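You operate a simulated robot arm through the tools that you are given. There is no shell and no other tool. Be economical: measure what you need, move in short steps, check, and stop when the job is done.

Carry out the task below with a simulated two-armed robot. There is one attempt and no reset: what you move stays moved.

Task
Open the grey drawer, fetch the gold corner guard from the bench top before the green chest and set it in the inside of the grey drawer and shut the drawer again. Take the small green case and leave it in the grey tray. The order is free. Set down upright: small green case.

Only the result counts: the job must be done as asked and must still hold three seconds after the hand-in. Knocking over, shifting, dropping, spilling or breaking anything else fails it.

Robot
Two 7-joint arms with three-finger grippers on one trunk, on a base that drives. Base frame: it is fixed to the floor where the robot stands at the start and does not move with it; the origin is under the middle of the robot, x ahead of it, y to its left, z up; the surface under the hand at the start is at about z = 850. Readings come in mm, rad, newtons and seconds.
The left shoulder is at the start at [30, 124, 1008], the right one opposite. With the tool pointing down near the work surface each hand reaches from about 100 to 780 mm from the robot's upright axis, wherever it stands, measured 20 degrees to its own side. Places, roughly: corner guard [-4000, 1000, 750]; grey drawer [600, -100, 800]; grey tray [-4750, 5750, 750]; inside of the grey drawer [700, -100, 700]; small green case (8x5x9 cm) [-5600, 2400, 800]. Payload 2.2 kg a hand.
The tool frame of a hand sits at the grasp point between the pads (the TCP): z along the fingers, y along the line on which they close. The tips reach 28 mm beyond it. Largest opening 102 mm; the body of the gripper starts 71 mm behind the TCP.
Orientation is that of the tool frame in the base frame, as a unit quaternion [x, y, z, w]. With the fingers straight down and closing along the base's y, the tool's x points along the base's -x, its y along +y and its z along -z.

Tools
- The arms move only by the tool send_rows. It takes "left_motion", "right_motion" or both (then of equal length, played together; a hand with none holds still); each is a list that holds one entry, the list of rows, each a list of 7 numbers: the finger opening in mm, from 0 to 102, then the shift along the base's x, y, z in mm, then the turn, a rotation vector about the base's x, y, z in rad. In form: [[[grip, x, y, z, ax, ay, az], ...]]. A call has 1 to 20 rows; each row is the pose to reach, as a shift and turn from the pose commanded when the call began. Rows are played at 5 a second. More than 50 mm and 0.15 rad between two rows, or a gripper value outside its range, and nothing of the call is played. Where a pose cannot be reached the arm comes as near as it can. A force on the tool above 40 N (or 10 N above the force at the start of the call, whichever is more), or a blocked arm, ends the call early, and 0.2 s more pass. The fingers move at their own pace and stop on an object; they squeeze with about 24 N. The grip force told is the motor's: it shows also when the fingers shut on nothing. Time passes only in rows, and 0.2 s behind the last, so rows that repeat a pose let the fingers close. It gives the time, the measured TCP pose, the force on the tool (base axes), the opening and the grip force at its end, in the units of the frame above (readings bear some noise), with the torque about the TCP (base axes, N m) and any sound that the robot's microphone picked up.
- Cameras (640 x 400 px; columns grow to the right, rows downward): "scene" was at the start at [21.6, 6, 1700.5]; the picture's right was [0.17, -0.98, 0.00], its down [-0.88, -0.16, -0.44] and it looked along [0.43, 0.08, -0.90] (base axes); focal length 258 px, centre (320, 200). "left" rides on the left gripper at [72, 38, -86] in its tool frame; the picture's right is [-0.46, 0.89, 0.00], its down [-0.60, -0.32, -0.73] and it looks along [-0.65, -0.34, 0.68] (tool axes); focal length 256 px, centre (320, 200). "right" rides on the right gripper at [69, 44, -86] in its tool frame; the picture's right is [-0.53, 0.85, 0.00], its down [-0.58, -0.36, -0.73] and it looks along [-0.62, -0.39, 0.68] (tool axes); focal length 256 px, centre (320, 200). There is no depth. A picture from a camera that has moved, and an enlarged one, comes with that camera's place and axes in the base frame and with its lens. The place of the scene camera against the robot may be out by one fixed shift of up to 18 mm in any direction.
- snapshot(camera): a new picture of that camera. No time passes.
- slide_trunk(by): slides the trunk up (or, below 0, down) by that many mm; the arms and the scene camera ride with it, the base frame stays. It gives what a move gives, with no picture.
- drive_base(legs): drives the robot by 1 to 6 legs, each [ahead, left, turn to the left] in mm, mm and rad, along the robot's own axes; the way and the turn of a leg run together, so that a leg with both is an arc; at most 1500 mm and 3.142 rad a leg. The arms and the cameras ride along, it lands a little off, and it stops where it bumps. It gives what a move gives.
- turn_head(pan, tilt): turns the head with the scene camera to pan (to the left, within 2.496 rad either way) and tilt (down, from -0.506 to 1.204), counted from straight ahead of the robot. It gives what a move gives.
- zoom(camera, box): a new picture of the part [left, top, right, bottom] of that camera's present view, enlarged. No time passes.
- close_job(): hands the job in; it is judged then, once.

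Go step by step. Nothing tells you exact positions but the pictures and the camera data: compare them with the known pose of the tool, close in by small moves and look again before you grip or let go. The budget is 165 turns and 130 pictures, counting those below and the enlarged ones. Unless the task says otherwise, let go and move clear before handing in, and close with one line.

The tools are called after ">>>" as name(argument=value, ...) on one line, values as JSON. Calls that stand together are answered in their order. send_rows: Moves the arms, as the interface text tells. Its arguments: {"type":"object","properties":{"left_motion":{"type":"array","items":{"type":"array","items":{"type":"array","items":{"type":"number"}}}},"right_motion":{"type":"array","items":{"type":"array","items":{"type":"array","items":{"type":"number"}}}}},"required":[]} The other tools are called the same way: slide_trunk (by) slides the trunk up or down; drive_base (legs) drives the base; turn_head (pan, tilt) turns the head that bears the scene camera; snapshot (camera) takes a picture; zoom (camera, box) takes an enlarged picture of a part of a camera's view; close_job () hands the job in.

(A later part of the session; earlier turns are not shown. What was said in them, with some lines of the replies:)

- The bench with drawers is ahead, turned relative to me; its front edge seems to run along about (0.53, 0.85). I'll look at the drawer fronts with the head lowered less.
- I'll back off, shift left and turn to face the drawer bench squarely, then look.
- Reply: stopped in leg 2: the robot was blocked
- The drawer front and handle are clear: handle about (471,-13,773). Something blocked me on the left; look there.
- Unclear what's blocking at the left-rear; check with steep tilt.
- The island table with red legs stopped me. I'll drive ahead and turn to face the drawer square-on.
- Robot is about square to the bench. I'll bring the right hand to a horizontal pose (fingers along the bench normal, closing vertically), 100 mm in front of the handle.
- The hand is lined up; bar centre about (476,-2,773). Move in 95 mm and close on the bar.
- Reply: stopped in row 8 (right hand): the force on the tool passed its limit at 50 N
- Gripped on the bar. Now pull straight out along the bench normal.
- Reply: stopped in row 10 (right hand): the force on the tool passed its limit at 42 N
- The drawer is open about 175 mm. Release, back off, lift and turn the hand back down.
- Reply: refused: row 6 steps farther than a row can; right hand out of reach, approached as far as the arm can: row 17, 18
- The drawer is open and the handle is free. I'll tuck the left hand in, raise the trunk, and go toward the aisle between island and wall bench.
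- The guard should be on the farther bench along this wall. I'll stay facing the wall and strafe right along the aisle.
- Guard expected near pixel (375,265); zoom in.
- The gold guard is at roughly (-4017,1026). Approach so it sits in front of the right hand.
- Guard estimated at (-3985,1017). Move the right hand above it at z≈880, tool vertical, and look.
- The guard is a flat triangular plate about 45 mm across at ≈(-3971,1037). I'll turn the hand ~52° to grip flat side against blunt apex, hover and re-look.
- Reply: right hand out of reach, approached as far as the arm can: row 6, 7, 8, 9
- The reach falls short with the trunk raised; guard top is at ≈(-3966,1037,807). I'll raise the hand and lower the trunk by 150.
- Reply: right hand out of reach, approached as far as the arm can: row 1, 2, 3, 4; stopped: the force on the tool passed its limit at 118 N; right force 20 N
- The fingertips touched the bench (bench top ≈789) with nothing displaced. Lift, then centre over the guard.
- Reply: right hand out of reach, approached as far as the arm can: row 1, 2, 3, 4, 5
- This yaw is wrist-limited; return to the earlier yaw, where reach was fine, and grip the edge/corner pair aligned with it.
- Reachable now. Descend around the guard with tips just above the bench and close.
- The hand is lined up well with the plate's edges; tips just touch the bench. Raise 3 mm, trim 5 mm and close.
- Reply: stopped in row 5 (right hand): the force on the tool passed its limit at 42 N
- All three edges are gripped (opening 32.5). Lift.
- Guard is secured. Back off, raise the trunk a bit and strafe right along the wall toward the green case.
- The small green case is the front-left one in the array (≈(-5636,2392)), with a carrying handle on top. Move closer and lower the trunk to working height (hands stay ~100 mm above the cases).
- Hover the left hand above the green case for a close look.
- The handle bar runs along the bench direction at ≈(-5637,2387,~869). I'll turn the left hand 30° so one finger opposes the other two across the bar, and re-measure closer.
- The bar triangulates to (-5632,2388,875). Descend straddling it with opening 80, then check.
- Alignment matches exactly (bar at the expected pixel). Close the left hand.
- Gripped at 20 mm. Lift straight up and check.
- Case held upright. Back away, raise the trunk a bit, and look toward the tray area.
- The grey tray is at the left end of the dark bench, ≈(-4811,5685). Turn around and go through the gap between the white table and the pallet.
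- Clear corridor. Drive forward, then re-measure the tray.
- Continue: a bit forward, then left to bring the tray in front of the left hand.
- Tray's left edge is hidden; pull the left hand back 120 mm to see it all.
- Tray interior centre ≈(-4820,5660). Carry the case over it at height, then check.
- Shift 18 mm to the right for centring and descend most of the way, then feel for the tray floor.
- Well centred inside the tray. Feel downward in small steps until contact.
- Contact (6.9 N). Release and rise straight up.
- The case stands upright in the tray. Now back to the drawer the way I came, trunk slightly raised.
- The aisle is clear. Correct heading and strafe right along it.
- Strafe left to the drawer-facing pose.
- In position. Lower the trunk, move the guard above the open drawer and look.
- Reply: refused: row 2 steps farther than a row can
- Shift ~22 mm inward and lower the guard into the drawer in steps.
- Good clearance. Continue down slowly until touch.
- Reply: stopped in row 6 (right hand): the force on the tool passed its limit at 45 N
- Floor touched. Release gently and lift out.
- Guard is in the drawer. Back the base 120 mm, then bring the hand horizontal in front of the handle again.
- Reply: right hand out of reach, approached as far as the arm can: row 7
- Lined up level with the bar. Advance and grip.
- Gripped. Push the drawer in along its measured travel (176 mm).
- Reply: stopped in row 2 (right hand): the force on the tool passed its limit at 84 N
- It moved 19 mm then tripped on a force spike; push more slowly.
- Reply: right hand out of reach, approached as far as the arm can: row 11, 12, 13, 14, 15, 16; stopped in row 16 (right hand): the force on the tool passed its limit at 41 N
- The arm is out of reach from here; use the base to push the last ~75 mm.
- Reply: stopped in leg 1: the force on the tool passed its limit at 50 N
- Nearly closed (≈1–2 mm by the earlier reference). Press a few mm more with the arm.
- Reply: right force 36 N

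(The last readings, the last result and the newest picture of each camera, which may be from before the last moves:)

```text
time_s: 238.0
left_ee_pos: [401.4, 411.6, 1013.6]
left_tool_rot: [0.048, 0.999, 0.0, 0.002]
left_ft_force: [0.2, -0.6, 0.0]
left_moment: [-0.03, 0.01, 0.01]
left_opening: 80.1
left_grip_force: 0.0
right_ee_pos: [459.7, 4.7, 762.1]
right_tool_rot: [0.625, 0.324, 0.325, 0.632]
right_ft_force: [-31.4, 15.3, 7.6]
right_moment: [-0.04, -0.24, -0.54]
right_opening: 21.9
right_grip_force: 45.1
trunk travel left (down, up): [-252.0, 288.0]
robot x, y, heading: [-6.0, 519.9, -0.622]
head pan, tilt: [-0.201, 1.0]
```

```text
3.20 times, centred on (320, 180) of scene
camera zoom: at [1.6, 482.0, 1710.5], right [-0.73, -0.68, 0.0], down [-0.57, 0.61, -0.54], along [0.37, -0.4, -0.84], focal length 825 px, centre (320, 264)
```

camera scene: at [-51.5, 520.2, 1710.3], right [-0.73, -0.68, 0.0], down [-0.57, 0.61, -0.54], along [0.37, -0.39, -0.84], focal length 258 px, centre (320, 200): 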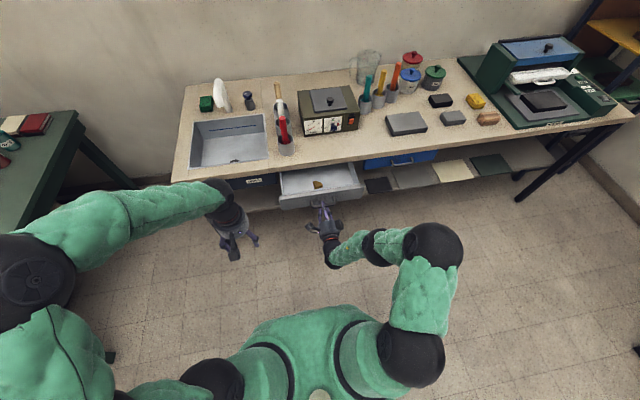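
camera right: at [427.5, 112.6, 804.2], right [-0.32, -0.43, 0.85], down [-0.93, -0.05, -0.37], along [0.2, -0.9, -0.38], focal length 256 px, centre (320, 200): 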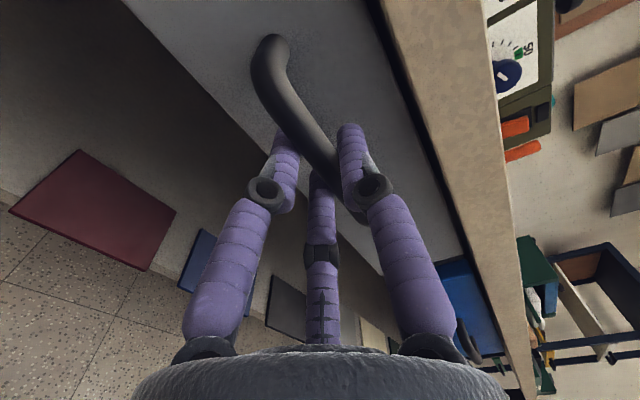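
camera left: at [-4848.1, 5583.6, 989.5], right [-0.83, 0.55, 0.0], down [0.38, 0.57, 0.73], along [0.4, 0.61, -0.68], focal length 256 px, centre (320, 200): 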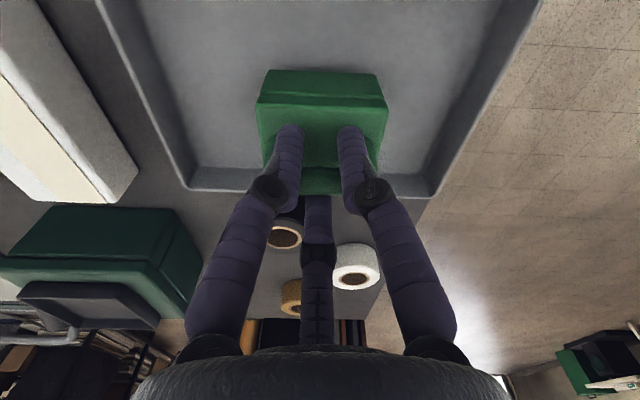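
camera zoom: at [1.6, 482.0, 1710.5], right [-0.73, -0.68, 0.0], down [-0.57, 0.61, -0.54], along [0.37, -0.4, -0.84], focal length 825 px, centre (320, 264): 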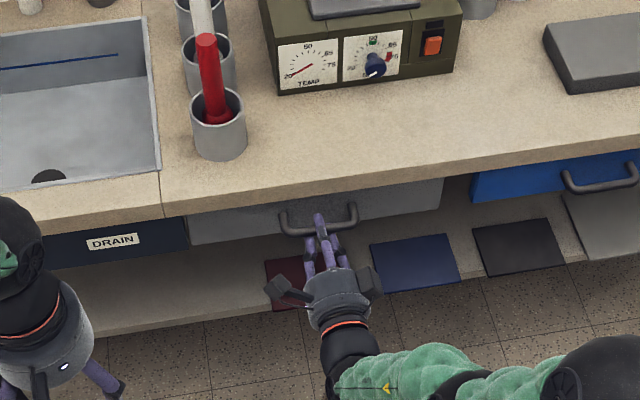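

The drawer is hard against its stop (≈35 N, at the original closed position). Release and back off straight.

>>> send_rows(right_motion=[[[30, -3, 2, 0, 0, 0, 0], [60, -4, 3, 0, 0, 0, 0], [60, -4, 3, 0, 0, 0, 0], [60, -20, 14, 0, 0, 0, 0], [60, -40, 29, 0, 0, 0, 0], [60, -60, 44, 0, 0, 0, 0], [60, -85, 62, 0, 0, 0, 0], [60, -110, 80, 0, 0, 0, 0]]])

>>> snapshot(camera="right")

>>> zoom(camera="scene", box=[220, 120, 420, 240])

```text
time_s: 239.8
left_ee_pos: [403.3, 409.7, 1010.8]
left_tool_rot: [0.049, 0.999, 0.0, 0.0]
left_ft_force: [0.5, 0.2, 0.5]
left_moment: [0.01, -0.02, 0.01]
left_opening: 80.1
left_grip_force: 0.0
right_ee_pos: [354.6, 83.3, 762.3]
right_tool_rot: [0.624, 0.324, 0.324, 0.633]
right_ft_force: [0.0, 0.9, 0.5]
right_moment: [-0.01, 0.0, 0.0]
right_opening: 59.7
right_grip_force: 0.0
trunk travel left (down, up): [-252.0, 288.0]
robot x, y, heading: [-7.1, 515.5, -0.612]
head pan, tilt: [-0.201, 1.0]
```

```text
44 pictures are left
camera right: at [323.1, 188.3, 804.5], right [-0.32, -0.43, 0.85], down [-0.93, -0.05, -0.37], along [0.2, -0.9, -0.38], focal length 256 px, centre (320, 200)
```

right: 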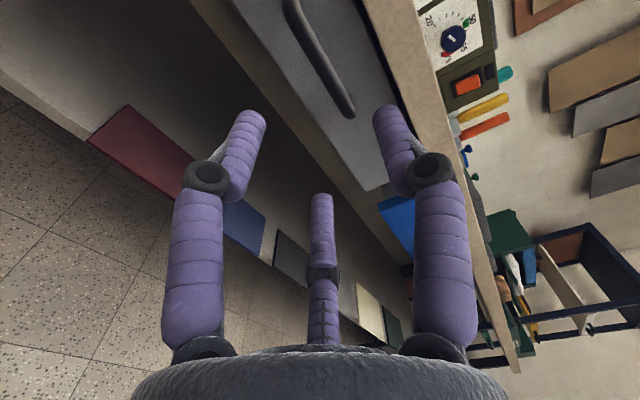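

```text
3.20 times, centred on (320, 180) of scene
camera zoom: at [5.4, 479.7, 1710.3], right [-0.73, -0.68, 0.0], down [-0.57, 0.61, -0.54], along [0.37, -0.39, -0.84], focal length 825 px, centre (320, 264)
```

zoom: 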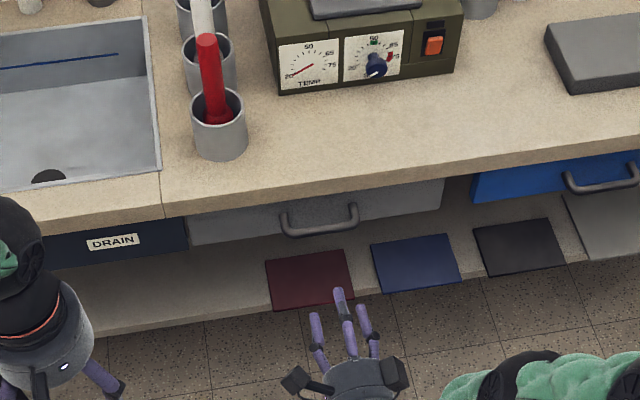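

The drawer is shut flush with its neighbour, the guard lies inside it, the green case stands upright in the grey tray, and both hands are clear.

>>> close_job()

```text
The job is handed in.
```

The job is done and handed in: the gold corner guard is inside the closed grey drawer, and the small green case stands upright in the grey tray.
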